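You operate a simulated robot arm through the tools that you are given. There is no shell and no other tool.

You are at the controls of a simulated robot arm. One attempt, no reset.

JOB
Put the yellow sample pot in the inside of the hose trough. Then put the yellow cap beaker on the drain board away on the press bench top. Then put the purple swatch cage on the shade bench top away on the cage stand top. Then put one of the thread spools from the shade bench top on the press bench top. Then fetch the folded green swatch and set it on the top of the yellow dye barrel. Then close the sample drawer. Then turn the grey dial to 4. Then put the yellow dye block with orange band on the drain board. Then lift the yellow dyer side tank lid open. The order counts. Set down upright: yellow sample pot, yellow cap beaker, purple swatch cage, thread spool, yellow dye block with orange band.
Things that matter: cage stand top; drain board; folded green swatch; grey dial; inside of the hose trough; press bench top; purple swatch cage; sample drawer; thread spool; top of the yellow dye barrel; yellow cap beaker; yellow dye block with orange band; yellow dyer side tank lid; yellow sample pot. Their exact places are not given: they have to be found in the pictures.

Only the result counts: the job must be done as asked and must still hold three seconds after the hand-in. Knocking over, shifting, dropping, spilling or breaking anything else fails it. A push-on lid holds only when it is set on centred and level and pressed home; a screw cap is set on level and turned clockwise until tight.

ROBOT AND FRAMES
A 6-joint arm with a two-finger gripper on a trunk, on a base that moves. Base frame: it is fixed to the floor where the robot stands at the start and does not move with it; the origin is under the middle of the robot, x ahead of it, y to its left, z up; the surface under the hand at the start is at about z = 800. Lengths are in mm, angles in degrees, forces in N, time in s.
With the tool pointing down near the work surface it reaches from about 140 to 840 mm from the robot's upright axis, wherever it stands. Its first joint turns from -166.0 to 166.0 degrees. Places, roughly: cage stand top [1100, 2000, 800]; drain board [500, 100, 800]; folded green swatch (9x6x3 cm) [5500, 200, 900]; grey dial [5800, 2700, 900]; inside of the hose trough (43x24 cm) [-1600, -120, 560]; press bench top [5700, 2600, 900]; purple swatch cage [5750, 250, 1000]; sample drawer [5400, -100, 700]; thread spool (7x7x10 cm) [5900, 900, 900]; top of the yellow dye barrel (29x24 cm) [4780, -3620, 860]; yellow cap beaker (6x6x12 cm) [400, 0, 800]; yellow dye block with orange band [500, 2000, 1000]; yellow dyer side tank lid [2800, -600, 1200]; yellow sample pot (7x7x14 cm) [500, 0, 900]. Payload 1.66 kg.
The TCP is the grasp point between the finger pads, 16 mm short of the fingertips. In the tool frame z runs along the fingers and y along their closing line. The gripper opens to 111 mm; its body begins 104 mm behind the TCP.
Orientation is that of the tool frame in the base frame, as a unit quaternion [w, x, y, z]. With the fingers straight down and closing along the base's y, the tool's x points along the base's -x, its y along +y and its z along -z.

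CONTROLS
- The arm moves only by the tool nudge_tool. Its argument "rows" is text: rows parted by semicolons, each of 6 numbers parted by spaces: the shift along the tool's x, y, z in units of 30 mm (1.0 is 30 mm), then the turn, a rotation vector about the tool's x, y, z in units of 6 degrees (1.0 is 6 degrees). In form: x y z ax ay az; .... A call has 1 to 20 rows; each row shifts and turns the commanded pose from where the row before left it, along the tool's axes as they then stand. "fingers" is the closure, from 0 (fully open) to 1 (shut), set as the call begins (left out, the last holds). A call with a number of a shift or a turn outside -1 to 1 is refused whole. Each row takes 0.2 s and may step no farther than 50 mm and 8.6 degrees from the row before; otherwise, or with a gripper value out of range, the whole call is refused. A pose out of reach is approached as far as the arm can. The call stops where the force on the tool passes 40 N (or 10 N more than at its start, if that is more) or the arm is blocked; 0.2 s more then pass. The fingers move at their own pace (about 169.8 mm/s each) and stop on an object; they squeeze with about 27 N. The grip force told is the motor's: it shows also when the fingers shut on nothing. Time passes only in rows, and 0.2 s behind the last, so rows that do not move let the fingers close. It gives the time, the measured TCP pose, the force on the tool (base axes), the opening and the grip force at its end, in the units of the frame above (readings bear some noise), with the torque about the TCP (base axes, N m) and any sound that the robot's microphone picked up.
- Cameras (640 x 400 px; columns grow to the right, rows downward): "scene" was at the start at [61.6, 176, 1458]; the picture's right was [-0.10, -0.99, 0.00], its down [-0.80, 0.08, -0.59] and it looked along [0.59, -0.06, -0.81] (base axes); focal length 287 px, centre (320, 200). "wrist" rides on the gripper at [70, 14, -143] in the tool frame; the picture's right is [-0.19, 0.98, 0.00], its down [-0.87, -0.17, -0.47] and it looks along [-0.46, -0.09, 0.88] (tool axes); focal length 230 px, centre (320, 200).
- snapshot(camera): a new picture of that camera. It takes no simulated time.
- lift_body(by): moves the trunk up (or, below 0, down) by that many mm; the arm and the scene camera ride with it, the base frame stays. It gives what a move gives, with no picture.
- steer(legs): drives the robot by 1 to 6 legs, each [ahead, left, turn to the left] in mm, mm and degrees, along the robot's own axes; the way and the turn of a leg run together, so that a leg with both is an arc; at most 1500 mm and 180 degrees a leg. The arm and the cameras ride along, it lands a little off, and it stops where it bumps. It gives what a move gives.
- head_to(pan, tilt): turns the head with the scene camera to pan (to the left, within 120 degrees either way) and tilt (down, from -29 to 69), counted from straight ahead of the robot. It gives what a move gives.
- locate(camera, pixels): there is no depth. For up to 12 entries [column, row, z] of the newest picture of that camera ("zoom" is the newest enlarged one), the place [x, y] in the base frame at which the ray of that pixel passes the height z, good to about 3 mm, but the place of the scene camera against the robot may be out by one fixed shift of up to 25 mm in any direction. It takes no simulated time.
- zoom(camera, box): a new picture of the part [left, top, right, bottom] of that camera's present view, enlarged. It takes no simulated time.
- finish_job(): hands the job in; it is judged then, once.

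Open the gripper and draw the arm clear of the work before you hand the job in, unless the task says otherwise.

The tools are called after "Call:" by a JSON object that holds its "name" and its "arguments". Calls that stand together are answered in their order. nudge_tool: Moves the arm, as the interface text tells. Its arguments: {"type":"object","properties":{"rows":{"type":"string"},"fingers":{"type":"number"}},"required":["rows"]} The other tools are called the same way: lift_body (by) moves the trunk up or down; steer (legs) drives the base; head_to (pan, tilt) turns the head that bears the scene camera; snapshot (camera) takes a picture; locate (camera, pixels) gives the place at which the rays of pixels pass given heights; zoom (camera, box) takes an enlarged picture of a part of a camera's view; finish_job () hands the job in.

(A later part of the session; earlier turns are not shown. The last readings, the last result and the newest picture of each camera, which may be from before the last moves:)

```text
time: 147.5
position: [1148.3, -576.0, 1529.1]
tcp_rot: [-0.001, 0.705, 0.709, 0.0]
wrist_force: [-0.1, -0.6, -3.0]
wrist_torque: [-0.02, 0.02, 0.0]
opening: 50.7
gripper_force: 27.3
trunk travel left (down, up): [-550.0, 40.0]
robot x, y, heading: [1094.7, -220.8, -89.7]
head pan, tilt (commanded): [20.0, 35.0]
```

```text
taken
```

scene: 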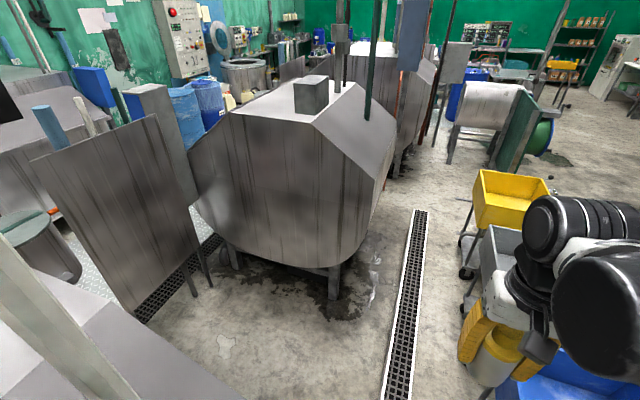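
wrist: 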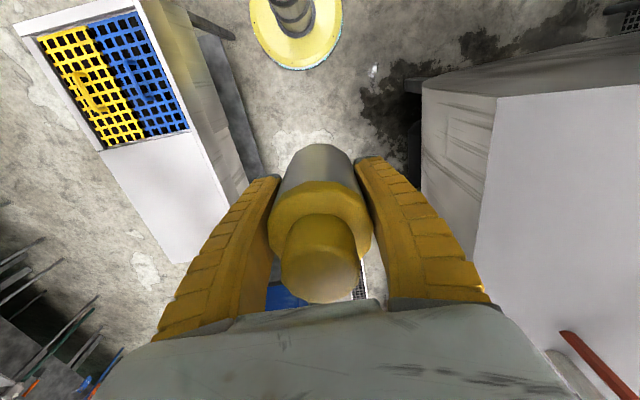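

The gap beyond the centre tank is closed off by a metal screen at (110,210). I measure the lane between the channel and the carts, and look farther toward −y.

Call:
{"name": "locate", "arguments": {"camera": "scene", "pixels": [[427, 212, 250], [412, 395, 250], [462, 275, 0], [466, 312, 0], [478, 215, 700], [487, 285, 700], [208, 288, 0], [237, 268, 0], [333, 300, 0], [193, 295, 0]]}}

Call:
{"name": "head_to", "arguments": {"pan": 5, "tilt": 20}}

Call:
{"name": "snapshot", "arguments": {"camera": "scene"}}

Call:
{"name": "zoom", "arguments": {"camera": "scene", "box": [180, 40, 440, 200]}}

```text
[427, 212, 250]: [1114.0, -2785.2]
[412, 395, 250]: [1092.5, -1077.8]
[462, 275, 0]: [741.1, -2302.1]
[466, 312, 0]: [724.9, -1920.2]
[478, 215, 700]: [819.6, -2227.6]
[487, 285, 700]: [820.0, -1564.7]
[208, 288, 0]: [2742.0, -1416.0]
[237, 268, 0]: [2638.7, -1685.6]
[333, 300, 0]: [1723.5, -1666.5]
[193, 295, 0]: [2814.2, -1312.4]
```

```text
time: 148.3
position: [1147.5, -576.3, 1528.6]
tcp_rot: [0.0, 0.705, 0.709, 0.0]
wrist_force: [-0.1, -0.4, -2.1]
wrist_torque: [0.02, 0.02, -0.01]
opening: 50.8
gripper_force: 27.5
trunk travel left (down, up): [-550.0, 40.0]
robot x, y, heading: [1095.1, -221.9, -89.4]
head pan, tilt (commanded): [5.0, 20.0]
```

```text
taken
```

scene: 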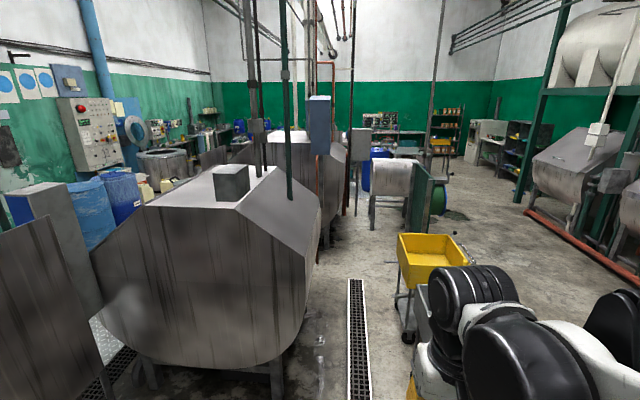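

```text
2.46 times, centred on (310, 120) of scene
```

zoom: 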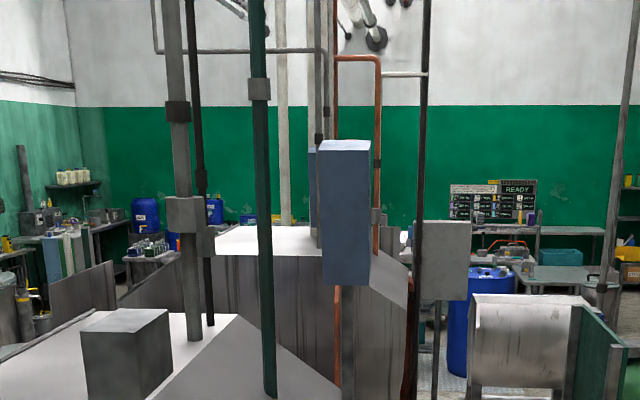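

Both gaps are blocked for the base, and the channel and carts leave only 280 mm, so I must go round by the open floor on the west side. I drive back around the drain board's left end, keeping my heading toward −y.

Call:
{"name": "steer", "arguments": {"legs": [[-980, 0, 0], [-570, -40, -0.5], [0, -1280, 0]]}}

Call:
{"name": "head_to", "arguments": {"pan": 0, "tilt": 25}}

Call:
{"name": "snapshot", "arguments": {"camera": "scene"}}

```text
time: 162.2
position: [-177.1, 985.7, 1528.9]
tcp_rot: [0.0, 0.712, 0.702, 0.0]
wrist_force: [0.2, -0.2, -2.1]
wrist_torque: [-0.01, 0.01, 0.01]
opening: 50.5
gripper_force: 27.2
trunk travel left (down, up): [-550.0, 40.0]
robot x, y, heading: [-223.7, 1339.6, -90.8]
head pan, tilt (commanded): [5.0, 20.0]
```

```text
time: 162.9
position: [-178.8, 986.2, 1528.6]
tcp_rot: [-0.001, 0.712, 0.702, 0.0]
wrist_force: [-0.6, 0.4, -1.7]
wrist_torque: [-0.01, 0.01, -0.02]
opening: 50.7
gripper_force: 27.4
trunk travel left (down, up): [-550.0, 40.0]
robot x, y, heading: [-218.7, 1341.2, -90.8]
head pan, tilt (commanded): [0.0, 25.0]
```

```text
taken
```

scene: 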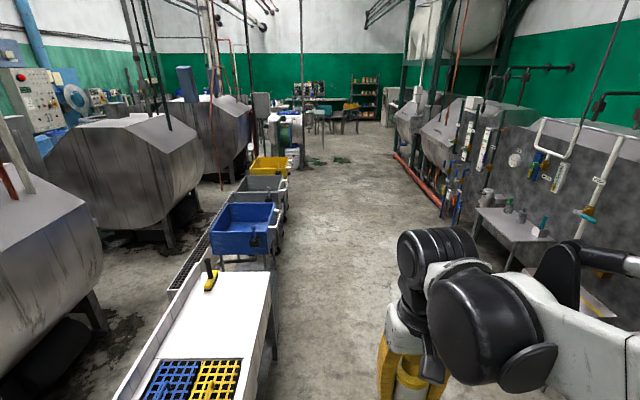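

The west lane along −y is wide and open between the carts (right edge at (287,205)) and the wall gear (from (395,150)). I locate lane points far ahead.

Call:
{"name": "locate", "arguments": {"camera": "scene", "pixels": [[340, 200, 0], [340, 160, 0], [340, 140, 0], [287, 212, 0], [290, 168, 0], [303, 168, 0], [395, 160, 0], [440, 215, 0], [318, 162, 0], [320, 133, 0], [262, 168, 0]]}}

Call:
{"name": "zoom", "arguments": {"camera": "scene", "box": [160, 60, 440, 235]}}

```text
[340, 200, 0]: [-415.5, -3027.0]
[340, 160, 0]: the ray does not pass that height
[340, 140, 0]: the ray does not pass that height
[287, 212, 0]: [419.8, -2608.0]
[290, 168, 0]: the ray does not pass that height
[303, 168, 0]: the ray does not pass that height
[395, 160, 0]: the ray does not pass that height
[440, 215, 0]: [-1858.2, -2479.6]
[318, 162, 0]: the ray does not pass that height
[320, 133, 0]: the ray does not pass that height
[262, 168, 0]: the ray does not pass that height
```

```text
2.29 times, centred on (300, 148) of scene
```

zoom: 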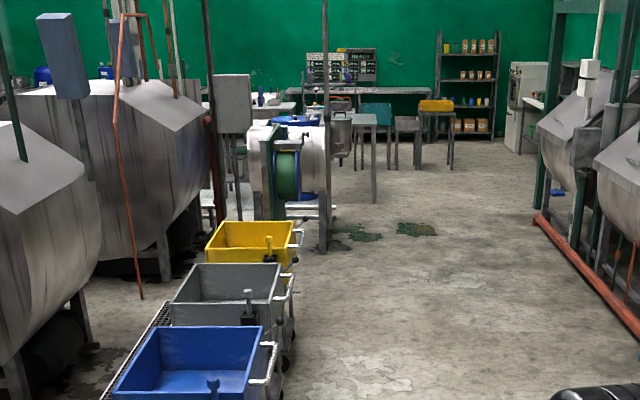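

The lane is free. I drive 3 m along −y in two legs and look again.

Call:
{"name": "steer", "arguments": {"legs": [[1500, -40, 0.8], [1500, 0, 0]]}}

Call:
{"name": "head_to", "arguments": {"pan": 15, "tilt": 25}}

Call:
{"name": "snapshot", "arguments": {"camera": "scene"}}

Call:
{"name": "locate", "arguments": {"camera": "scene", "pixels": [[320, 200, 0], [250, 200, 0], [200, 200, 0], [380, 200, 0], [320, 180, 0], [320, 260, 0]]}}

```text
refused: leg 1 is longer than a leg can be; nothing moved
```

```text
time: 163.7
position: [-178.4, 985.7, 1529.3]
tcp_rot: [0.001, 0.712, 0.702, 0.0]
wrist_force: [-0.3, 0.4, -1.8]
wrist_torque: [0.01, -0.01, 0.02]
opening: 50.5
gripper_force: 26.9
trunk travel left (down, up): [-550.0, 40.0]
robot x, y, heading: [-224.7, 1343.5, -90.7]
head pan, tilt (commanded): [15.0, 25.0]
```

```text
taken
```

scene: 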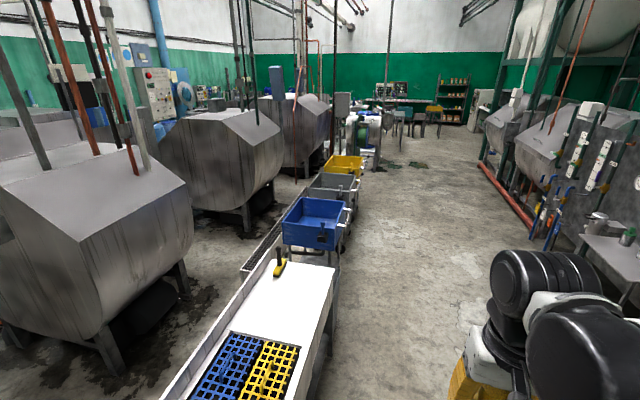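

```text
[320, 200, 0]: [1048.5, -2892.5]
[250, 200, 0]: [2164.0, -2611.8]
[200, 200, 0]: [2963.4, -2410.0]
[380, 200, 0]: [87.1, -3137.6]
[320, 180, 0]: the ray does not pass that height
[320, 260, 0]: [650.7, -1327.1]
```

The leg was slightly too long; I send it as two 1450 mm legs.

Call:
{"name": "steer", "arguments": {"legs": [[1450, -40, 0.8], [1450, 0, 0]]}}

Call:
{"name": "head_to", "arguments": {"pan": 15, "tilt": 25}}

Call:
{"name": "snapshot", "arguments": {"camera": "scene"}}

Call:
{"name": "head_to", "arguments": {"pan": 60, "tilt": 25}}

Call:
{"name": "snapshot", "arguments": {"camera": "scene"}}

```text
time: 177.7
position: [-254.4, -1910.9, 1528.6]
tcp_rot: [-0.001, 0.712, 0.702, 0.0]
wrist_force: [-0.5, -0.1, -2.7]
wrist_torque: [0.02, 0.03, -0.02]
opening: 50.5
gripper_force: 27.0
trunk travel left (down, up): [-550.0, 40.0]
robot x, y, heading: [-302.2, -1555.6, -90.7]
head pan, tilt (commanded): [15.0, 25.0]
```

```text
time: 178.3
position: [-256.0, -1912.3, 1529.5]
tcp_rot: [0.0, 0.712, 0.702, -0.001]
wrist_force: [0.2, 0.6, -2.4]
wrist_torque: [0.0, 0.0, 0.03]
opening: 50.3
gripper_force: 27.3
trunk travel left (down, up): [-550.0, 40.0]
robot x, y, heading: [-301.2, -1556.3, -90.6]
head pan, tilt (commanded): [15.0, 25.0]
```

```text
taken
```

scene: 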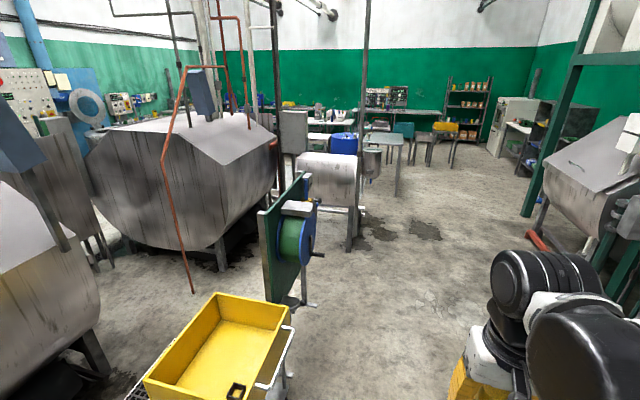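

```text
time: 179.4
position: [-256.2, -1912.6, 1528.4]
tcp_rot: [0.001, 0.712, 0.702, 0.0]
wrist_force: [0.6, -0.1, -2.4]
wrist_torque: [0.0, 0.0, 0.02]
opening: 50.6
gripper_force: 26.9
trunk travel left (down, up): [-550.0, 40.0]
robot x, y, heading: [-300.6, -1559.5, -90.7]
head pan, tilt (commanded): [60.0, 25.0]
```

```text
taken
```

scene: 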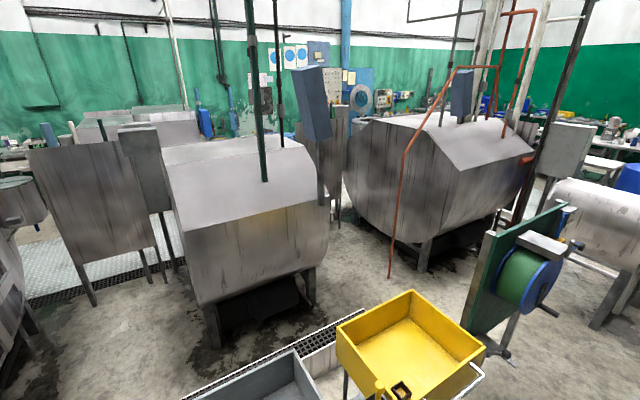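

I can see a gap between tank 2 (165–325) and tank 3 (350–535). I move on 1200 mm along the lane and look straight through it.

Call:
{"name": "steer", "arguments": {"legs": [[1200, -20, 0.7]]}}

Call:
{"name": "head_to", "arguments": {"pan": 80, "tilt": 25}}

Call:
{"name": "snapshot", "arguments": {"camera": "scene"}}

Call:
{"name": "head_to", "arguments": {"pan": 35, "tilt": 25}}

Call:
{"name": "snapshot", "arguments": {"camera": "scene"}}

```text
time: 185.4
position: [-282.8, -3107.0, 1528.8]
tcp_rot: [0.0, 0.709, 0.705, 0.0]
wrist_force: [0.2, 0.3, -2.0]
wrist_torque: [-0.01, 0.05, 0.0]
opening: 50.4
gripper_force: 26.5
trunk travel left (down, up): [-550.0, 40.0]
robot x, y, heading: [-332.1, -2745.8, -90.3]
head pan, tilt (commanded): [60.0, 25.0]
```

```text
time: 186.3
position: [-283.1, -3105.6, 1528.9]
tcp_rot: [-0.001, 0.709, 0.705, 0.0]
wrist_force: [-0.2, -0.5, -2.4]
wrist_torque: [-0.03, -0.01, -0.03]
opening: 50.4
gripper_force: 27.3
trunk travel left (down, up): [-550.0, 40.0]
robot x, y, heading: [-334.4, -2744.1, -90.3]
head pan, tilt (commanded): [80.0, 25.0]
```

```text
taken
```

scene: 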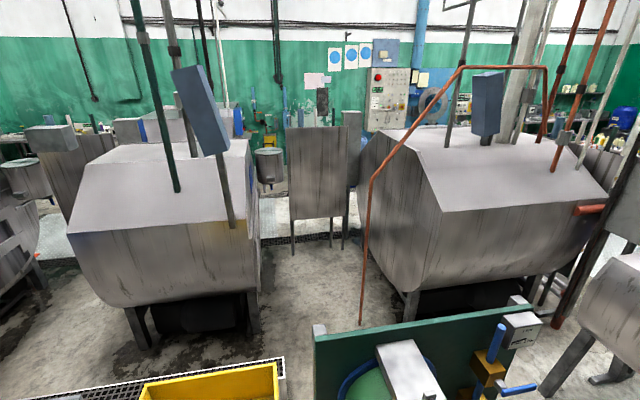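

```text
time: 187.4
position: [-282.3, -3104.5, 1529.2]
tcp_rot: [0.0, 0.709, 0.705, -0.001]
wrist_force: [-0.3, 0.2, -1.4]
wrist_torque: [0.0, 0.01, -0.02]
opening: 50.6
gripper_force: 26.7
trunk travel left (down, up): [-550.0, 40.0]
robot x, y, heading: [-337.7, -2751.1, -90.1]
head pan, tilt (commanded): [35.0, 25.0]
```

```text
taken
```

scene: 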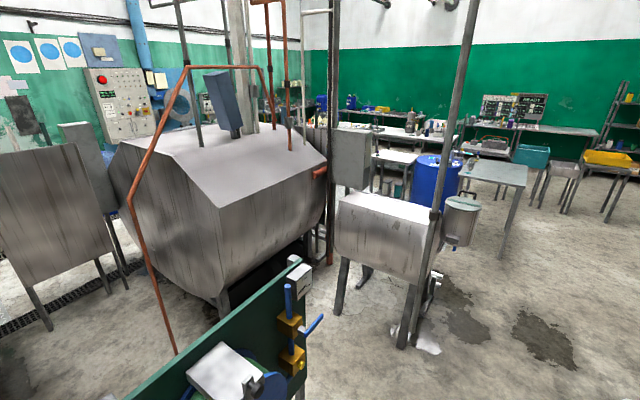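

The gap between tanks 2 and 3 has another screen at (320,165). I locate the drum's legs and the open floor past it on the right.

Call:
{"name": "locate", "arguments": {"camera": "scene", "pixels": [[405, 347, 0], [428, 350, 0], [340, 312, 0], [502, 258, 0], [470, 240, 0], [550, 260, 0], [300, 395, 0], [430, 225, 0], [570, 213, 0], [365, 280, 0], [175, 355, 0], [440, 300, 400]]}}

Call:
{"name": "steer", "arguments": {"legs": [[1300, 0, 0.2]]}}

Call:
{"name": "head_to", "arguments": {"pan": 75, "tilt": 25}}

Call:
{"name": "snapshot", "arguments": {"camera": "scene"}}

Call:
{"name": "head_to", "arguments": {"pan": 30, "tilt": 25}}

Call:
{"name": "snapshot", "arguments": {"camera": "scene"}}

```text
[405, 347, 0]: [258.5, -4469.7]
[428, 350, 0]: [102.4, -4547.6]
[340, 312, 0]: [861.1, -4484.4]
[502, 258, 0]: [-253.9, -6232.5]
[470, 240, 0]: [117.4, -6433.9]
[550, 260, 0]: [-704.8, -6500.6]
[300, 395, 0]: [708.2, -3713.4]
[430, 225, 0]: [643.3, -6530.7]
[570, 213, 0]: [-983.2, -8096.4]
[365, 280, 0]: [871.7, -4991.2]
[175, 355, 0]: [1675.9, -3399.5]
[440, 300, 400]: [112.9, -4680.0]
```

```text
time: 194.0
position: [-277.7, -4411.8, 1529.4]
tcp_rot: [0.0, 0.705, 0.709, 0.0]
wrist_force: [0.6, 0.0, -1.9]
wrist_torque: [0.05, -0.04, -0.01]
opening: 50.4
gripper_force: 26.9
trunk travel left (down, up): [-550.0, 40.0]
robot x, y, heading: [-331.1, -4059.4, -89.7]
head pan, tilt (commanded): [35.0, 25.0]
```

```text
time: 195.0
position: [-278.1, -4411.7, 1529.6]
tcp_rot: [0.0, 0.705, 0.71, 0.0]
wrist_force: [-0.3, 0.0, -1.7]
wrist_torque: [-0.05, -0.01, 0.02]
opening: 50.4
gripper_force: 27.3
trunk travel left (down, up): [-550.0, 40.0]
robot x, y, heading: [-330.2, -4054.5, -89.5]
head pan, tilt (commanded): [75.0, 25.0]
```

```text
taken
```

scene: 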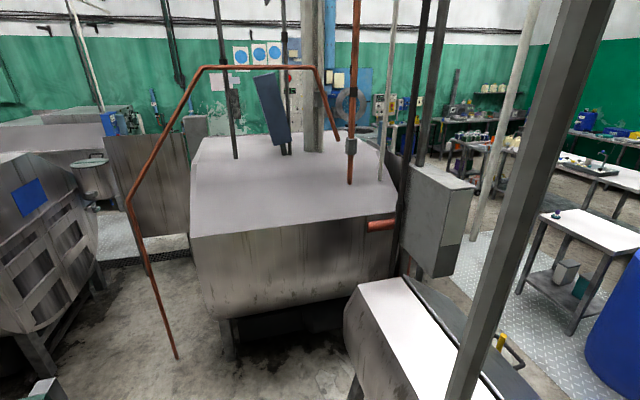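

```text
time: 196.2
position: [-276.6, -4412.0, 1528.3]
tcp_rot: [0.0, 0.705, 0.709, 0.0]
wrist_force: [-0.1, -0.2, -1.5]
wrist_torque: [-0.01, 0.01, -0.01]
opening: 50.4
gripper_force: 26.8
trunk travel left (down, up): [-550.0, 40.0]
robot x, y, heading: [-334.4, -4055.2, -89.4]
head pan, tilt (commanded): [30.0, 25.0]
```

```text
taken
```

scene: 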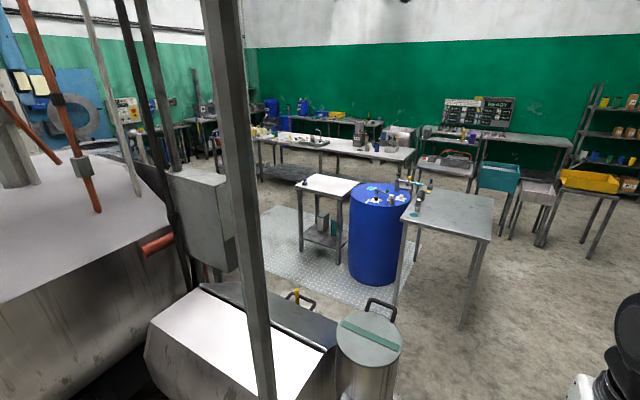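

The way toward +x opens between the drum with its pot (365,350) and the blue barrel with tables (380,230). I locate these on the floor.

Call:
{"name": "locate", "arguments": {"camera": "scene", "pixels": [[463, 328, 0], [397, 300, 0], [375, 287, 0], [350, 275, 0], [301, 250, 0], [340, 264, 0], [303, 222, 0], [275, 200, 0], [260, 215, 0], [310, 300, 700], [350, 345, 700], [215, 255, 700]]}}

Call:
{"name": "zoom", "arguments": {"camera": "scene", "box": [180, 90, 500, 290]}}

```text
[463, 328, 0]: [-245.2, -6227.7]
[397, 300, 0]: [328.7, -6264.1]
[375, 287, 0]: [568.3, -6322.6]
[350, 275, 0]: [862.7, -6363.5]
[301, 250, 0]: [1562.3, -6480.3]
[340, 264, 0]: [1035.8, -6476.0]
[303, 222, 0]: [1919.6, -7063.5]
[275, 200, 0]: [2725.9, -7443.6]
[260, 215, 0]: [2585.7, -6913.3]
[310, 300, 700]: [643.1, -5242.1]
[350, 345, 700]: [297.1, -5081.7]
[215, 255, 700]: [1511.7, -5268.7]
```

```text
2.00 times, centred on (340, 190) of scene
```

zoom: 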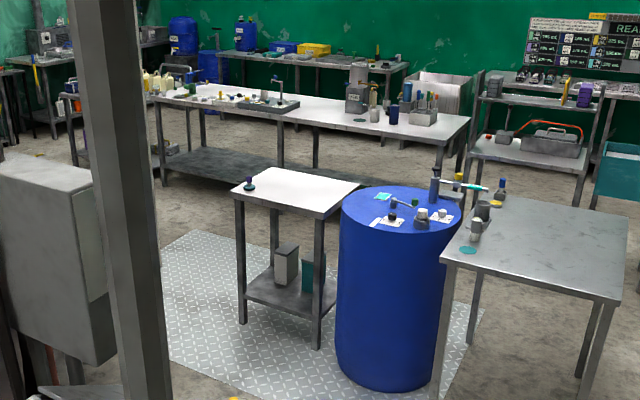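

There is a lane toward +x at y≈−5250..−6230 between the drum group and the table/barrel row. I drive to about y=−5450 and look along +x.

Call:
{"name": "steer", "arguments": {"legs": [[1400, -100, 0]]}}

Call:
{"name": "head_to", "arguments": {"pan": 75, "tilt": 30}}

Call:
{"name": "snapshot", "arguments": {"camera": "scene"}}

Call:
{"name": "locate", "arguments": {"camera": "scene", "pixels": [[320, 200, 0], [320, 260, 0], [320, 170, 0], [250, 200, 0], [400, 200, 0], [450, 250, 0], [200, 250, 0], [500, 250, 0]]}}

```text
time: 203.2
position: [-368.0, -5812.4, 1528.9]
tcp_rot: [0.0, 0.704, 0.71, 0.0]
wrist_force: [-0.3, 0.3, -2.5]
wrist_torque: [0.01, -0.01, -0.03]
opening: 50.5
gripper_force: 26.5
trunk travel left (down, up): [-550.0, 40.0]
robot x, y, heading: [-422.0, -5458.7, -89.6]
head pan, tilt (commanded): [30.0, 25.0]
```

```text
time: 204.3
position: [-366.5, -5811.9, 1528.9]
tcp_rot: [0.0, 0.705, 0.709, 0.0]
wrist_force: [0.2, 0.8, -1.9]
wrist_torque: [0.0, 0.03, 0.01]
opening: 50.6
gripper_force: 27.3
trunk travel left (down, up): [-550.0, 40.0]
robot x, y, heading: [-420.5, -5458.4, -89.6]
head pan, tilt (commanded): [75.0, 30.0]
```

```text
taken
```

scene: 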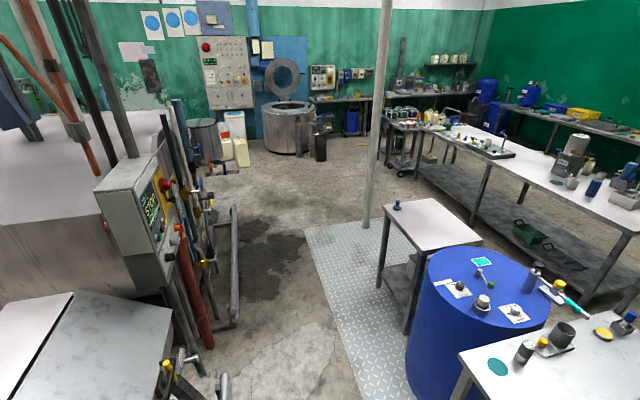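

```text
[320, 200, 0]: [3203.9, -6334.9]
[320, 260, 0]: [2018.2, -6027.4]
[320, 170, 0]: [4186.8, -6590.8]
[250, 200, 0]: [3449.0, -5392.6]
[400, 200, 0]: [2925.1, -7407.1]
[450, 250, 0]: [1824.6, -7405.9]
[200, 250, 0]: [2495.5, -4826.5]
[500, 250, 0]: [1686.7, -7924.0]
```

I see the passage past the panel gear (rail at (237,320)) and a ceiling post at (368,228). I locate these obstacles on the floor.

Call:
{"name": "locate", "arguments": {"camera": "scene", "pixels": [[237, 322, 0], [236, 210, 300], [368, 230, 0], [380, 290, 0], [405, 335, 0], [210, 348, 0], [225, 175, 0], [245, 168, 0], [270, 155, 0], [230, 395, 0], [415, 170, 0], [210, 195, 0]]}}

Call:
{"name": "zoom", "arguments": {"camera": "scene", "box": [140, 80, 400, 260]}}

```text
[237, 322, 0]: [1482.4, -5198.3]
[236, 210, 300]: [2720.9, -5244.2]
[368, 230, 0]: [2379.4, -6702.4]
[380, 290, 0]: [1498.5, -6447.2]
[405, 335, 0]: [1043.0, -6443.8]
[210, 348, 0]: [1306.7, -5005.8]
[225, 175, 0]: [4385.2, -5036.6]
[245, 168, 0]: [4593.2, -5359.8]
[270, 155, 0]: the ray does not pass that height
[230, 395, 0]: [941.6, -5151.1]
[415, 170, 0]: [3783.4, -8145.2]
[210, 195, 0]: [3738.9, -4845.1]
```

```text
2.22 times, centred on (270, 170) of scene
```

zoom: 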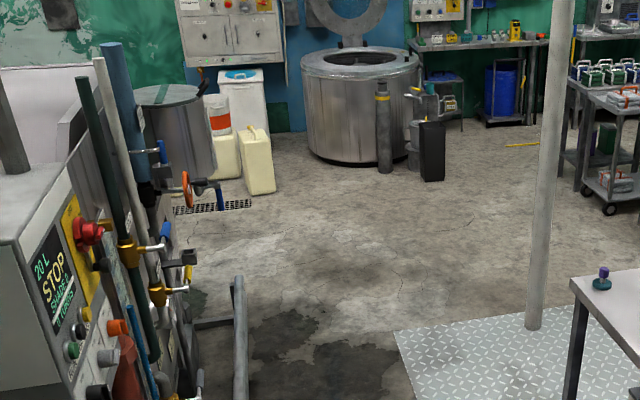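

The lane is about y=−5250..−6440, so its middle is y≈−5840. I go there, turn to face +x and look.

Call:
{"name": "steer", "arguments": {"legs": [[380, 0, 0], [0, 0, 89.6]]}}

Call:
{"name": "head_to", "arguments": {"pan": 5, "tilt": 28}}

Call:
{"name": "snapshot", "arguments": {"camera": "scene"}}

```text
time: 210.5
position: [-63.9, -5783.8, 1528.7]
tcp_rot: [-0.001, -0.005, 1.0, -0.001]
wrist_force: [0.3, -0.1, -1.8]
wrist_torque: [-0.03, 0.02, 0.01]
opening: 50.3
gripper_force: 27.3
trunk travel left (down, up): [-550.0, 40.0]
robot x, y, heading: [-420.6, -5840.0, 0.5]
head pan, tilt (commanded): [75.0, 30.0]
```

```text
time: 211.9
position: [-64.6, -5781.8, 1528.8]
tcp_rot: [0.001, -0.006, 1.0, -0.001]
wrist_force: [0.0, -0.7, -2.1]
wrist_torque: [0.03, -0.02, -0.01]
opening: 50.4
gripper_force: 26.6
trunk travel left (down, up): [-550.0, 40.0]
robot x, y, heading: [-420.4, -5844.5, 0.5]
head pan, tilt (commanded): [5.0, 28.0]
```

```text
taken
```

scene: 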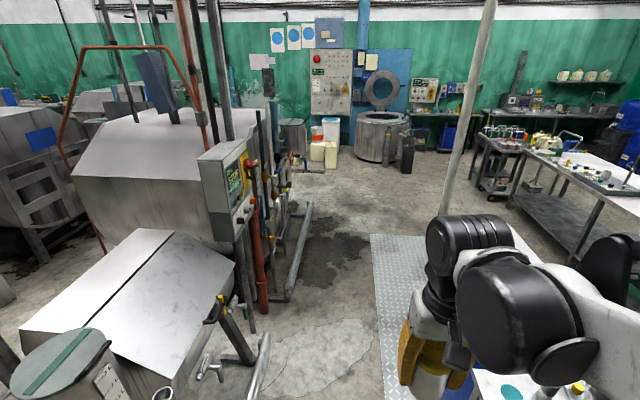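

The passage ahead is clear between the gear on the left (rail end at (290,298), pipe at (262,370)) and the plate with tables on the right. I check coordinates once more.

Call:
{"name": "locate", "arguments": {"camera": "scene", "pixels": [[292, 298, 0], [265, 340, 200], [255, 395, 0], [310, 205, 100], [370, 236, 0], [400, 370, 0], [300, 165, 0], [330, 180, 0], [380, 165, 0], [285, 188, 0]]}}

Call:
{"name": "steer", "arguments": {"legs": [[1400, 0, -0.5], [1400, 0, 0]]}}

Call:
{"name": "head_to", "arguments": {"pan": 35, "tilt": 28}}

Call:
{"name": "snapshot", "arguments": {"camera": "scene"}}

```text
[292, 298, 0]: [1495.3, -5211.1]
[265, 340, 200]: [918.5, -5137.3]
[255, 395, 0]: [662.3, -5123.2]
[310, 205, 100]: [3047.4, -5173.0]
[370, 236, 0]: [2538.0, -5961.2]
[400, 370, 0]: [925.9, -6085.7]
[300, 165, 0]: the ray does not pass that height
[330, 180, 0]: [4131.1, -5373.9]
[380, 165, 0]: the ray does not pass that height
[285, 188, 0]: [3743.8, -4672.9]
```

```text
time: 225.5
position: [2738.7, -5816.2, 1528.9]
tcp_rot: [0.0, 0.014, 1.0, 0.0]
wrist_force: [-0.3, -0.1, -2.2]
wrist_torque: [-0.01, 0.05, 0.0]
opening: 50.7
gripper_force: 26.8
trunk travel left (down, up): [-550.0, 40.0]
robot x, y, heading: [2381.0, -5856.2, -1.5]
head pan, tilt (commanded): [5.0, 28.0]
```

```text
time: 226.4
position: [2739.2, -5816.0, 1529.9]
tcp_rot: [0.0, 0.015, 1.0, 0.0]
wrist_force: [-0.2, 0.2, -2.8]
wrist_torque: [0.0, 0.02, 0.02]
opening: 50.5
gripper_force: 26.8
trunk travel left (down, up): [-550.0, 40.0]
robot x, y, heading: [2381.4, -5857.4, -1.7]
head pan, tilt (commanded): [35.0, 28.0]
```

```text
taken
```

scene: 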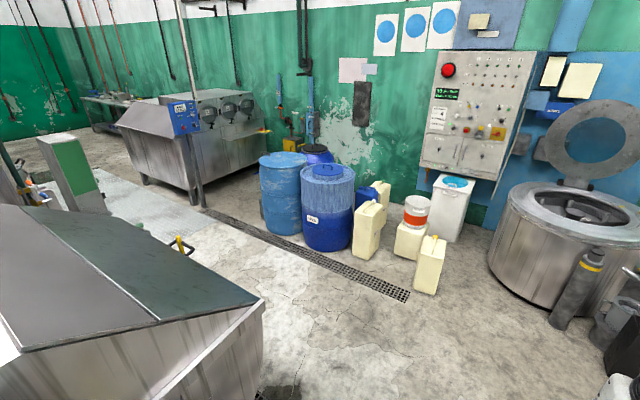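

Now I see the back area: blue barrels at (280,195) and (327,205), a grate strip and a free aisle to their left. I locate the aisle's edges.

Call:
{"name": "locate", "arguments": {"camera": "scene", "pixels": [[262, 302, 900], [262, 302, 800], [262, 370, 0], [268, 228, 0], [302, 246, 0], [200, 212, 0], [200, 206, 0], [107, 212, 0], [230, 240, 0], [355, 260, 0], [150, 185, 0], [125, 200, 0]]}}

Call:
{"name": "head_to", "arguments": {"pan": 70, "tilt": 28}}

Call:
{"name": "snapshot", "arguments": {"camera": "scene"}}

```text
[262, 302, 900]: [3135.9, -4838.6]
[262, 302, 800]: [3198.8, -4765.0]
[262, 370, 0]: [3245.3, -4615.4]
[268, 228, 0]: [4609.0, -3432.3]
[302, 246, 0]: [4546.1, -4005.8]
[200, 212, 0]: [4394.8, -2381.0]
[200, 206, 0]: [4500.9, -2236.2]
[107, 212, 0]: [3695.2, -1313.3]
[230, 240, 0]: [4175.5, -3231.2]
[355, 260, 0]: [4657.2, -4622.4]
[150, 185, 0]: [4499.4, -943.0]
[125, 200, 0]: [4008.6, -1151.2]
```

```text
time: 227.4
position: [2738.9, -5815.1, 1528.5]
tcp_rot: [0.0, 0.015, 1.0, 0.0]
wrist_force: [0.1, 0.1, -1.6]
wrist_torque: [0.01, -0.02, 0.0]
opening: 50.6
gripper_force: 26.9
trunk travel left (down, up): [-550.0, 40.0]
robot x, y, heading: [2382.6, -5858.7, -1.6]
head pan, tilt (commanded): [70.0, 28.0]
```

```text
taken
```

scene: 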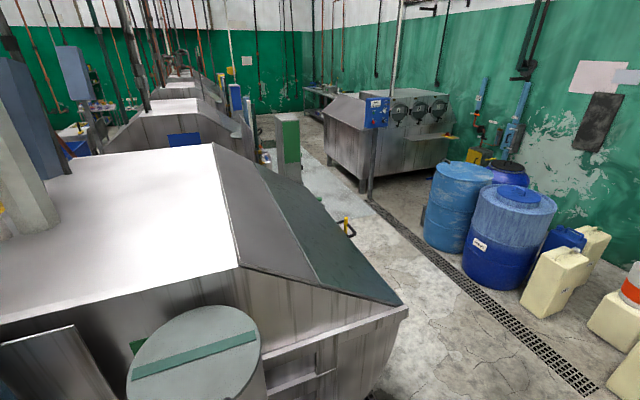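

The back aisle lies between the tank backs (x≈3250) and the barrels (x≥4540). I drive to about (3850,−5500), turn to face +y and look along it.

Call:
{"name": "steer", "arguments": {"legs": [[1430, 330, 1.6], [0, 0, 90]]}}

Call:
{"name": "head_to", "arguments": {"pan": 0, "tilt": 28}}

Call:
{"name": "snapshot", "arguments": {"camera": "scene"}}

Call:
{"name": "locate", "arguments": {"camera": "scene", "pixels": [[320, 200, 0], [320, 260, 0], [250, 200, 0], [400, 200, 0], [320, 185, 0]]}}

```text
time: 238.5
position: [3755.9, -5196.9, 1527.6]
tcp_rot: [0.0, -0.702, 0.712, -0.001]
wrist_force: [0.3, 0.4, -2.4]
wrist_torque: [0.02, 0.04, 0.03]
opening: 50.4
gripper_force: 27.4
trunk travel left (down, up): [-550.0, 40.0]
robot x, y, heading: [3803.5, -5554.8, 89.4]
head pan, tilt (commanded): [70.0, 28.0]
```

```text
time: 239.9
position: [3758.5, -5195.5, 1528.8]
tcp_rot: [0.0, -0.703, 0.712, 0.0]
wrist_force: [0.8, 0.4, -3.4]
wrist_torque: [-0.02, -0.02, -0.01]
opening: 50.4
gripper_force: 26.8
trunk travel left (down, up): [-550.0, 40.0]
robot x, y, heading: [3803.2, -5555.1, 89.2]
head pan, tilt (commanded): [0.0, 28.0]
```

```text
taken
```

scene: 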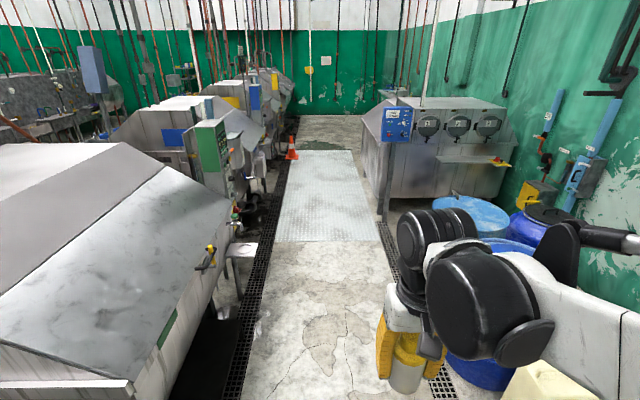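

```text
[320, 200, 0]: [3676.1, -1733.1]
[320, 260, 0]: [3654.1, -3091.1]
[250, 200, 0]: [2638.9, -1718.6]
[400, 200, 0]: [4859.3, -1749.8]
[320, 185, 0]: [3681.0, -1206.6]
```

The aisle runs straight along +y with a cone at (292,150) on the left and the control post at (384,215) on the right. I locate these.

Call:
{"name": "locate", "arguments": {"camera": "scene", "pixels": [[384, 220, 0], [365, 178, 0], [291, 160, 0], [245, 300, 0], [262, 215, 0], [275, 195, 0], [240, 250, 500], [247, 280, 500], [285, 175, 0], [358, 152, 0], [372, 155, 0]]}}

Call:
{"name": "zoom", "arguments": {"camera": "scene", "box": [180, 60, 430, 260]}}

```text
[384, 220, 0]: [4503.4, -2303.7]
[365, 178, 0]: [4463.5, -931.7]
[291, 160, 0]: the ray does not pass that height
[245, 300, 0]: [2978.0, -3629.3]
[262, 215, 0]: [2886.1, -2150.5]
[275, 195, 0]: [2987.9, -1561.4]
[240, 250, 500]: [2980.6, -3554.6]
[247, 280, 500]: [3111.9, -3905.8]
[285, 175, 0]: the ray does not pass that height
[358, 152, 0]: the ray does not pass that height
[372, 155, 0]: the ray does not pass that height
```

```text
2.00 times, centred on (305, 160) of scene
```

zoom: 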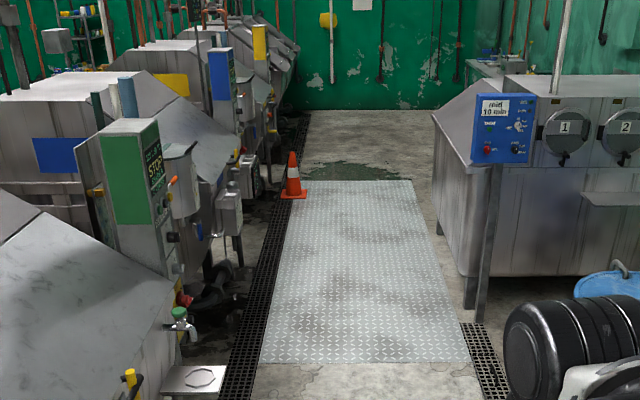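

The lane at x≈3800 is clear by over 600 mm on each side. I drive 2.9 m along +y and look.

Call:
{"name": "steer", "arguments": {"legs": [[1450, 0, 0.8], [1450, 0, 0]]}}

Call:
{"name": "head_to", "arguments": {"pan": -5, "tilt": 25}}

Call:
{"name": "snapshot", "arguments": {"camera": "scene"}}

Call:
{"name": "head_to", "arguments": {"pan": -60, "tilt": 35}}

Call:
{"name": "snapshot", "arguments": {"camera": "scene"}}

```text
time: 253.9
position: [3726.7, -2299.0, 1528.1]
tcp_rot: [0.0, 0.712, -0.702, 0.0]
wrist_force: [0.4, 0.4, -1.7]
wrist_torque: [-0.01, -0.03, 0.01]
opening: 50.5
gripper_force: 26.5
trunk travel left (down, up): [-550.0, 40.0]
robot x, y, heading: [3786.8, -2656.4, 90.7]
head pan, tilt (commanded): [0.0, 28.0]
```

```text
time: 254.6
position: [3726.8, -2299.7, 1530.2]
tcp_rot: [-0.001, 0.712, -0.702, 0.0]
wrist_force: [0.0, -0.9, -2.7]
wrist_torque: [-0.03, 0.01, 0.01]
opening: 50.7
gripper_force: 27.1
trunk travel left (down, up): [-550.0, 40.0]
robot x, y, heading: [3783.4, -2655.9, 91.1]
head pan, tilt (commanded): [-5.0, 25.0]
```

```text
taken
```

scene: 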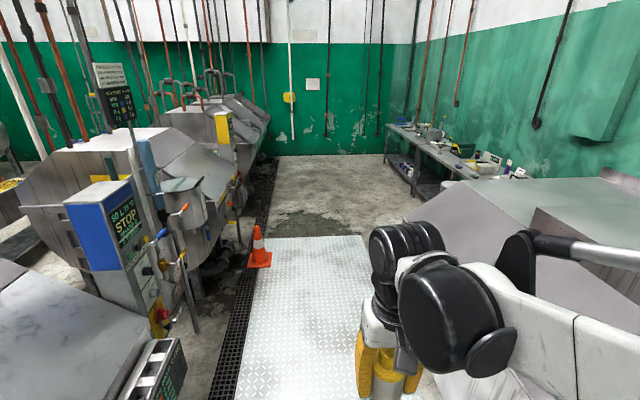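

```text
time: 255.8
position: [3726.3, -2300.5, 1528.7]
tcp_rot: [0.0, 0.712, -0.702, 0.0]
wrist_force: [-0.3, -1.1, -2.4]
wrist_torque: [0.02, -0.01, -0.02]
opening: 50.6
gripper_force: 26.8
trunk travel left (down, up): [-550.0, 40.0]
robot x, y, heading: [3786.1, -2655.8, 90.8]
head pan, tilt (commanded): [-60.0, 35.0]
```

```text
taken
```

scene: 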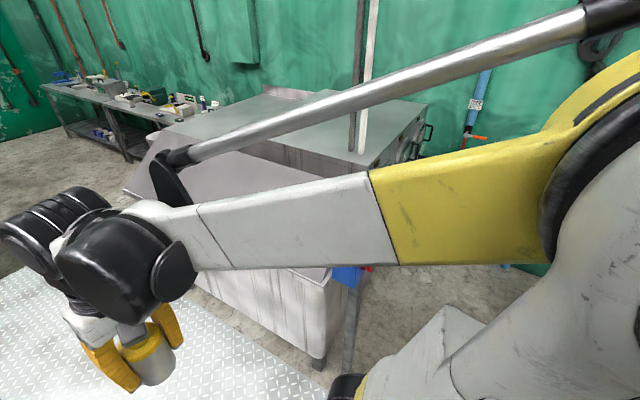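

The benches stand on the far right wall; the lane continues past the machine on the right and the cone on the left. I check the clearances and go on.

Call:
{"name": "head_to", "arguments": {"pan": -5, "tilt": 30}}

Call:
{"name": "snapshot", "arguments": {"camera": "scene"}}

Call:
{"name": "locate", "arguments": {"camera": "scene", "pixels": [[260, 240, 0], [405, 195, 900], [405, 195, 700], [248, 210, 0], [388, 200, 0], [385, 160, 0], [330, 170, 0], [411, 170, 0]]}}

```text
time: 257.0
position: [3726.8, -2300.0, 1528.3]
tcp_rot: [0.0, 0.712, -0.702, 0.0]
wrist_force: [0.2, 0.1, -2.3]
wrist_torque: [-0.03, -0.01, -0.01]
opening: 50.2
gripper_force: 26.7
trunk travel left (down, up): [-550.0, 40.0]
robot x, y, heading: [3781.9, -2658.1, 91.0]
head pan, tilt (commanded): [-5.0, 30.0]
```

```text
taken
```

scene: 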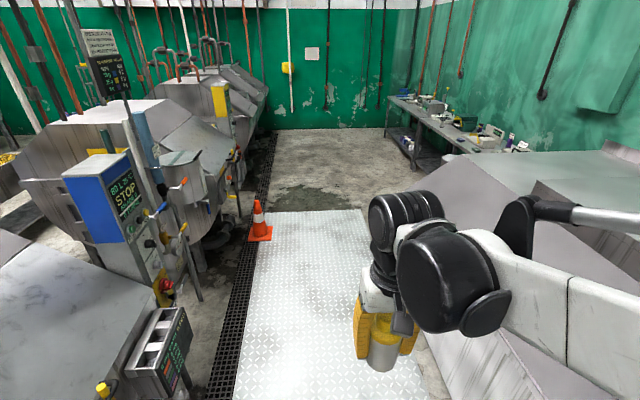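

```text
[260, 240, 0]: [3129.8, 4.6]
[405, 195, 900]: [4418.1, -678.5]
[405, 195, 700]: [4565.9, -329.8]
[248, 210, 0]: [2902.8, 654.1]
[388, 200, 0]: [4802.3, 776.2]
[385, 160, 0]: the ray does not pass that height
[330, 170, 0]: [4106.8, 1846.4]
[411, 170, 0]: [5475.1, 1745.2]
```

Clear: the cone is at (3130,5) and the machine's edge at x≥4400. I drive 2.9 m further and look toward the benches.

Call:
{"name": "steer", "arguments": {"legs": [[1450, 0, -1], [1450, 0, 0]]}}

Call:
{"name": "head_to", "arguments": {"pan": -45, "tilt": 28}}

Call:
{"name": "snapshot", "arguments": {"camera": "scene"}}

Call:
{"name": "locate", "arguments": {"camera": "scene", "pixels": [[320, 200, 0], [100, 200, 0], [200, 220, 0], [320, 240, 0]]}}

```text
time: 271.0
position: [3724.1, 600.1, 1530.6]
tcp_rot: [0.0, -0.707, 0.708, -0.001]
wrist_force: [-0.2, -0.9, -1.7]
wrist_torque: [0.0, -0.02, -0.03]
opening: 50.8
gripper_force: 26.9
trunk travel left (down, up): [-550.0, 40.0]
robot x, y, heading: [3777.4, 245.9, 90.1]
head pan, tilt (commanded): [-5.0, 30.0]
```

```text
time: 272.1
position: [3723.7, 601.3, 1528.9]
tcp_rot: [0.0, -0.707, 0.708, 0.0]
wrist_force: [-0.1, 0.1, -2.7]
wrist_torque: [0.04, 0.03, -0.01]
opening: 50.6
gripper_force: 26.8
trunk travel left (down, up): [-550.0, 40.0]
robot x, y, heading: [3775.7, 245.4, 90.0]
head pan, tilt (commanded): [-45.0, 28.0]
```

```text
taken
```

scene: 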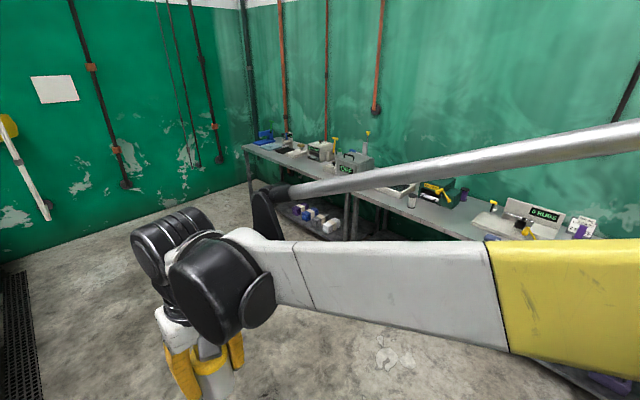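

```text
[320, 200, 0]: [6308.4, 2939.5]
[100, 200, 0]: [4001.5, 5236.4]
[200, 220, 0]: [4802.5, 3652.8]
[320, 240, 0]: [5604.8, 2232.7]
```

Open floor lies before the benches. I move up to y≈1500, turn to face the benches and look.

Call:
{"name": "steer", "arguments": {"legs": [[1300, 0, 0], [0, 0, -90]]}}

Call:
{"name": "head_to", "arguments": {"pan": 20, "tilt": 28}}

Call:
{"name": "snapshot", "arguments": {"camera": "scene"}}

Call:
{"name": "head_to", "arguments": {"pan": -20, "tilt": 28}}

Call:
{"name": "snapshot", "arguments": {"camera": "scene"}}

```text
time: 282.4
position: [4136.3, 1575.2, 1528.7]
tcp_rot: [0.001, 0.012, 1.0, 0.0]
wrist_force: [-0.7, -0.3, -2.2]
wrist_torque: [0.01, 0.03, 0.01]
opening: 50.4
gripper_force: 27.1
trunk travel left (down, up): [-550.0, 40.0]
robot x, y, heading: [3779.4, 1534.7, -1.2]
head pan, tilt (commanded): [-45.0, 28.0]
```

```text
time: 283.8
position: [4137.0, 1577.0, 1529.5]
tcp_rot: [0.0, 0.011, 1.0, 0.0]
wrist_force: [0.3, 0.1, -1.7]
wrist_torque: [0.02, -0.03, 0.0]
opening: 50.5
gripper_force: 26.9
trunk travel left (down, up): [-550.0, 40.0]
robot x, y, heading: [3779.0, 1531.3, -1.2]
head pan, tilt (commanded): [20.0, 28.0]
```

```text
taken
```

scene: 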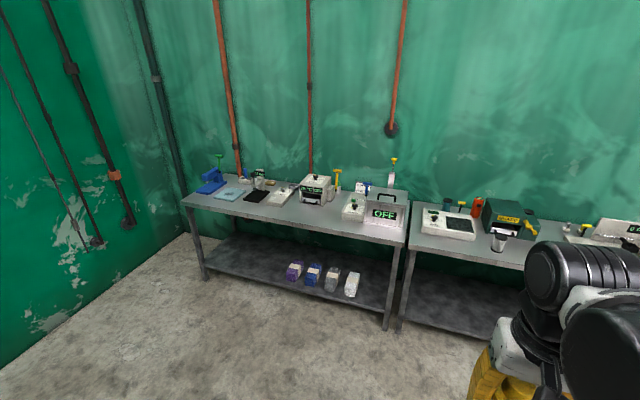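

```text
time: 284.9
position: [4135.4, 1577.1, 1528.9]
tcp_rot: [0.0, 0.011, 1.0, 0.001]
wrist_force: [-0.8, 0.8, -1.1]
wrist_torque: [-0.03, -0.01, 0.02]
opening: 50.0
gripper_force: 26.6
trunk travel left (down, up): [-550.0, 40.0]
robot x, y, heading: [3779.7, 1536.1, -1.5]
head pan, tilt (commanded): [-20.0, 28.0]
```

```text
taken
```

scene: 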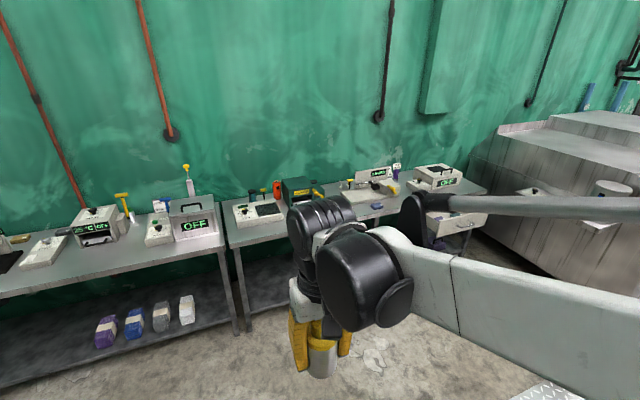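

The left bench is the press bench (left-top corner at (182,203)), the right one the shade bench. I locate their edges and zoom in on the press bench top for a free spot.

Call:
{"name": "head_to", "arguments": {"pan": 20, "tilt": 28}}

Call:
{"name": "zoom", "arguments": {"camera": "scene", "box": [170, 140, 430, 300]}}

Call:
{"name": "snapshot", "arguments": {"camera": "scene"}}

Call:
{"name": "locate", "arguments": {"camera": "scene", "pixels": [[182, 203, 900], [225, 175, 900], [403, 245, 900], [410, 205, 900], [411, 247, 900], [500, 262, 900], [205, 278, 0], [385, 330, 0], [400, 330, 0]]}}

```text
time: 285.9
position: [4135.9, 1575.3, 1527.7]
tcp_rot: [0.0, 0.01, 1.0, 0.001]
wrist_force: [-0.1, -0.6, -1.4]
wrist_torque: [0.01, 0.0, -0.01]
opening: 50.5
gripper_force: 26.8
trunk travel left (down, up): [-550.0, 40.0]
robot x, y, heading: [3779.1, 1533.1, -1.3]
head pan, tilt (commanded): [20.0, 28.0]
```

```text
2.46 times, centred on (300, 220) of scene
```

zoom: 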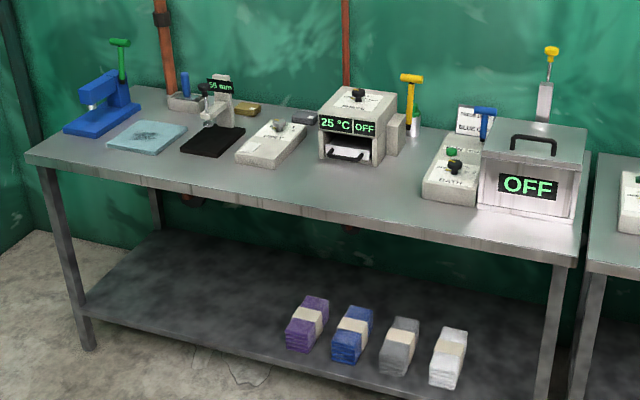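

```text
taken
```

scene: 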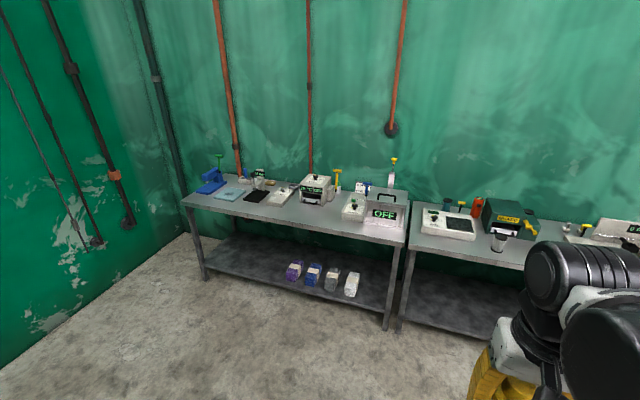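

```text
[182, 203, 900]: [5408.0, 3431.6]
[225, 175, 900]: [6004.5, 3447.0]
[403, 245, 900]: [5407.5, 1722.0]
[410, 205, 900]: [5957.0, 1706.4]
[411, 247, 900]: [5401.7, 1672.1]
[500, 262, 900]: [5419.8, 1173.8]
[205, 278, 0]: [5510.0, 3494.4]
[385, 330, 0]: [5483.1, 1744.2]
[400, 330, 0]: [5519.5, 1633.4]
```

The press bench top spans x≈5410–6000 and y≈1720–3440, with free metal along its front. I drive up to about (4980,2310) facing it.

Call:
{"name": "steer", "arguments": {"legs": [[1200, 800, 1.3]]}}

Call:
{"name": "lift_body", "arguments": {"by": -350}}

Call:
{"name": "head_to", "arguments": {"pan": 0, "tilt": 45}}

Call:
{"name": "snapshot", "arguments": {"camera": "scene"}}

Call:
{"name": "snapshot", "arguments": {"camera": "wrist"}}

```text
time: 293.1
position: [5353.4, 2373.8, 1528.9]
tcp_rot: [0.0, -0.005, 1.0, -0.001]
wrist_force: [0.8, 0.0, -1.4]
wrist_torque: [0.01, 0.0, 0.0]
opening: 50.4
gripper_force: 27.0
trunk travel left (down, up): [-550.0, 40.0]
robot x, y, heading: [4999.2, 2318.8, 0.4]
head pan, tilt (commanded): [20.0, 28.0]
```

```text
time: 296.6
position: [5353.9, 2372.5, 1178.3]
tcp_rot: [0.0, -0.005, 1.0, 0.0]
wrist_force: [0.3, -0.5, -2.3]
wrist_torque: [-0.01, 0.03, 0.01]
opening: 50.7
gripper_force: 27.0
trunk travel left (down, up): [-200.0, 390.0]
robot x, y, heading: [4997.0, 2320.7, -0.0]
head pan, tilt (commanded): [20.0, 28.0]
```

```text
time: 297.4
position: [5353.8, 2373.4, 1178.9]
tcp_rot: [0.0, -0.004, 1.0, 0.0]
wrist_force: [-0.1, 0.7, -1.9]
wrist_torque: [-0.01, -0.01, 0.0]
opening: 50.7
gripper_force: 26.9
trunk travel left (down, up): [-200.0, 390.0]
robot x, y, heading: [4992.2, 2316.5, 0.7]
head pan, tilt (commanded): [0.0, 45.0]
```

```text
taken
```

scene: 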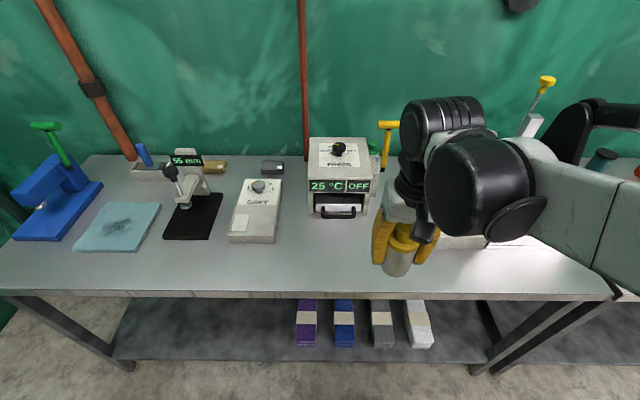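

```text
taken
```

wrist: 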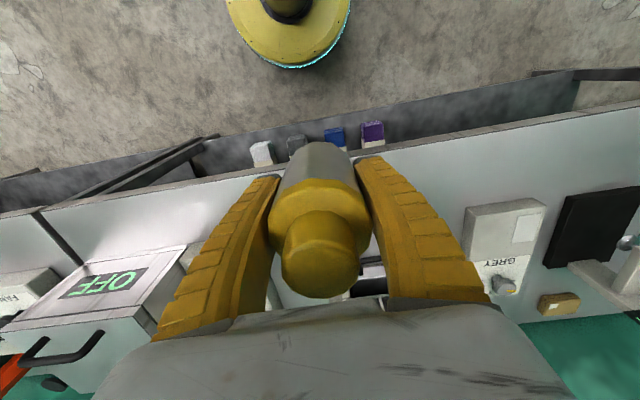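

The bench top is free in front of the oven around (345,255). I locate the candidate spots, the GREY box and the oven's front.

Call:
{"name": "locate", "arguments": {"camera": "scene", "pixels": [[345, 255, 900], [300, 260, 900], [330, 220, 900], [320, 291, 900], [283, 240, 900], [229, 241, 900], [257, 186, 940], [258, 188, 940], [440, 248, 900], [395, 255, 900]]}}

Call:
{"name": "locate", "arguments": {"camera": "wrist", "pixels": [[480, 263, 900], [466, 255, 900], [250, 163, 900], [450, 146, 900], [505, 284, 940], [370, 270, 900]]}}

```text
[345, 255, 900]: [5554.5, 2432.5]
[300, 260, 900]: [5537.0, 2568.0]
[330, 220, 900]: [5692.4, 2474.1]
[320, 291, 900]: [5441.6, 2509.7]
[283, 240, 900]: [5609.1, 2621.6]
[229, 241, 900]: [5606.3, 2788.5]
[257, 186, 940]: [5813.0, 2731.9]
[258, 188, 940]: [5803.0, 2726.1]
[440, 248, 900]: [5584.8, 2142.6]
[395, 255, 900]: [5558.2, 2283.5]
```

```text
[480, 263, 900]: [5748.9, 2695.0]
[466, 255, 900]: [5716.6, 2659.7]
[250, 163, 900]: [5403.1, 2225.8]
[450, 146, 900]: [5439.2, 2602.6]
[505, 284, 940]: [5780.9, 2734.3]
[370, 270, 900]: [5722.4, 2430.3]
```

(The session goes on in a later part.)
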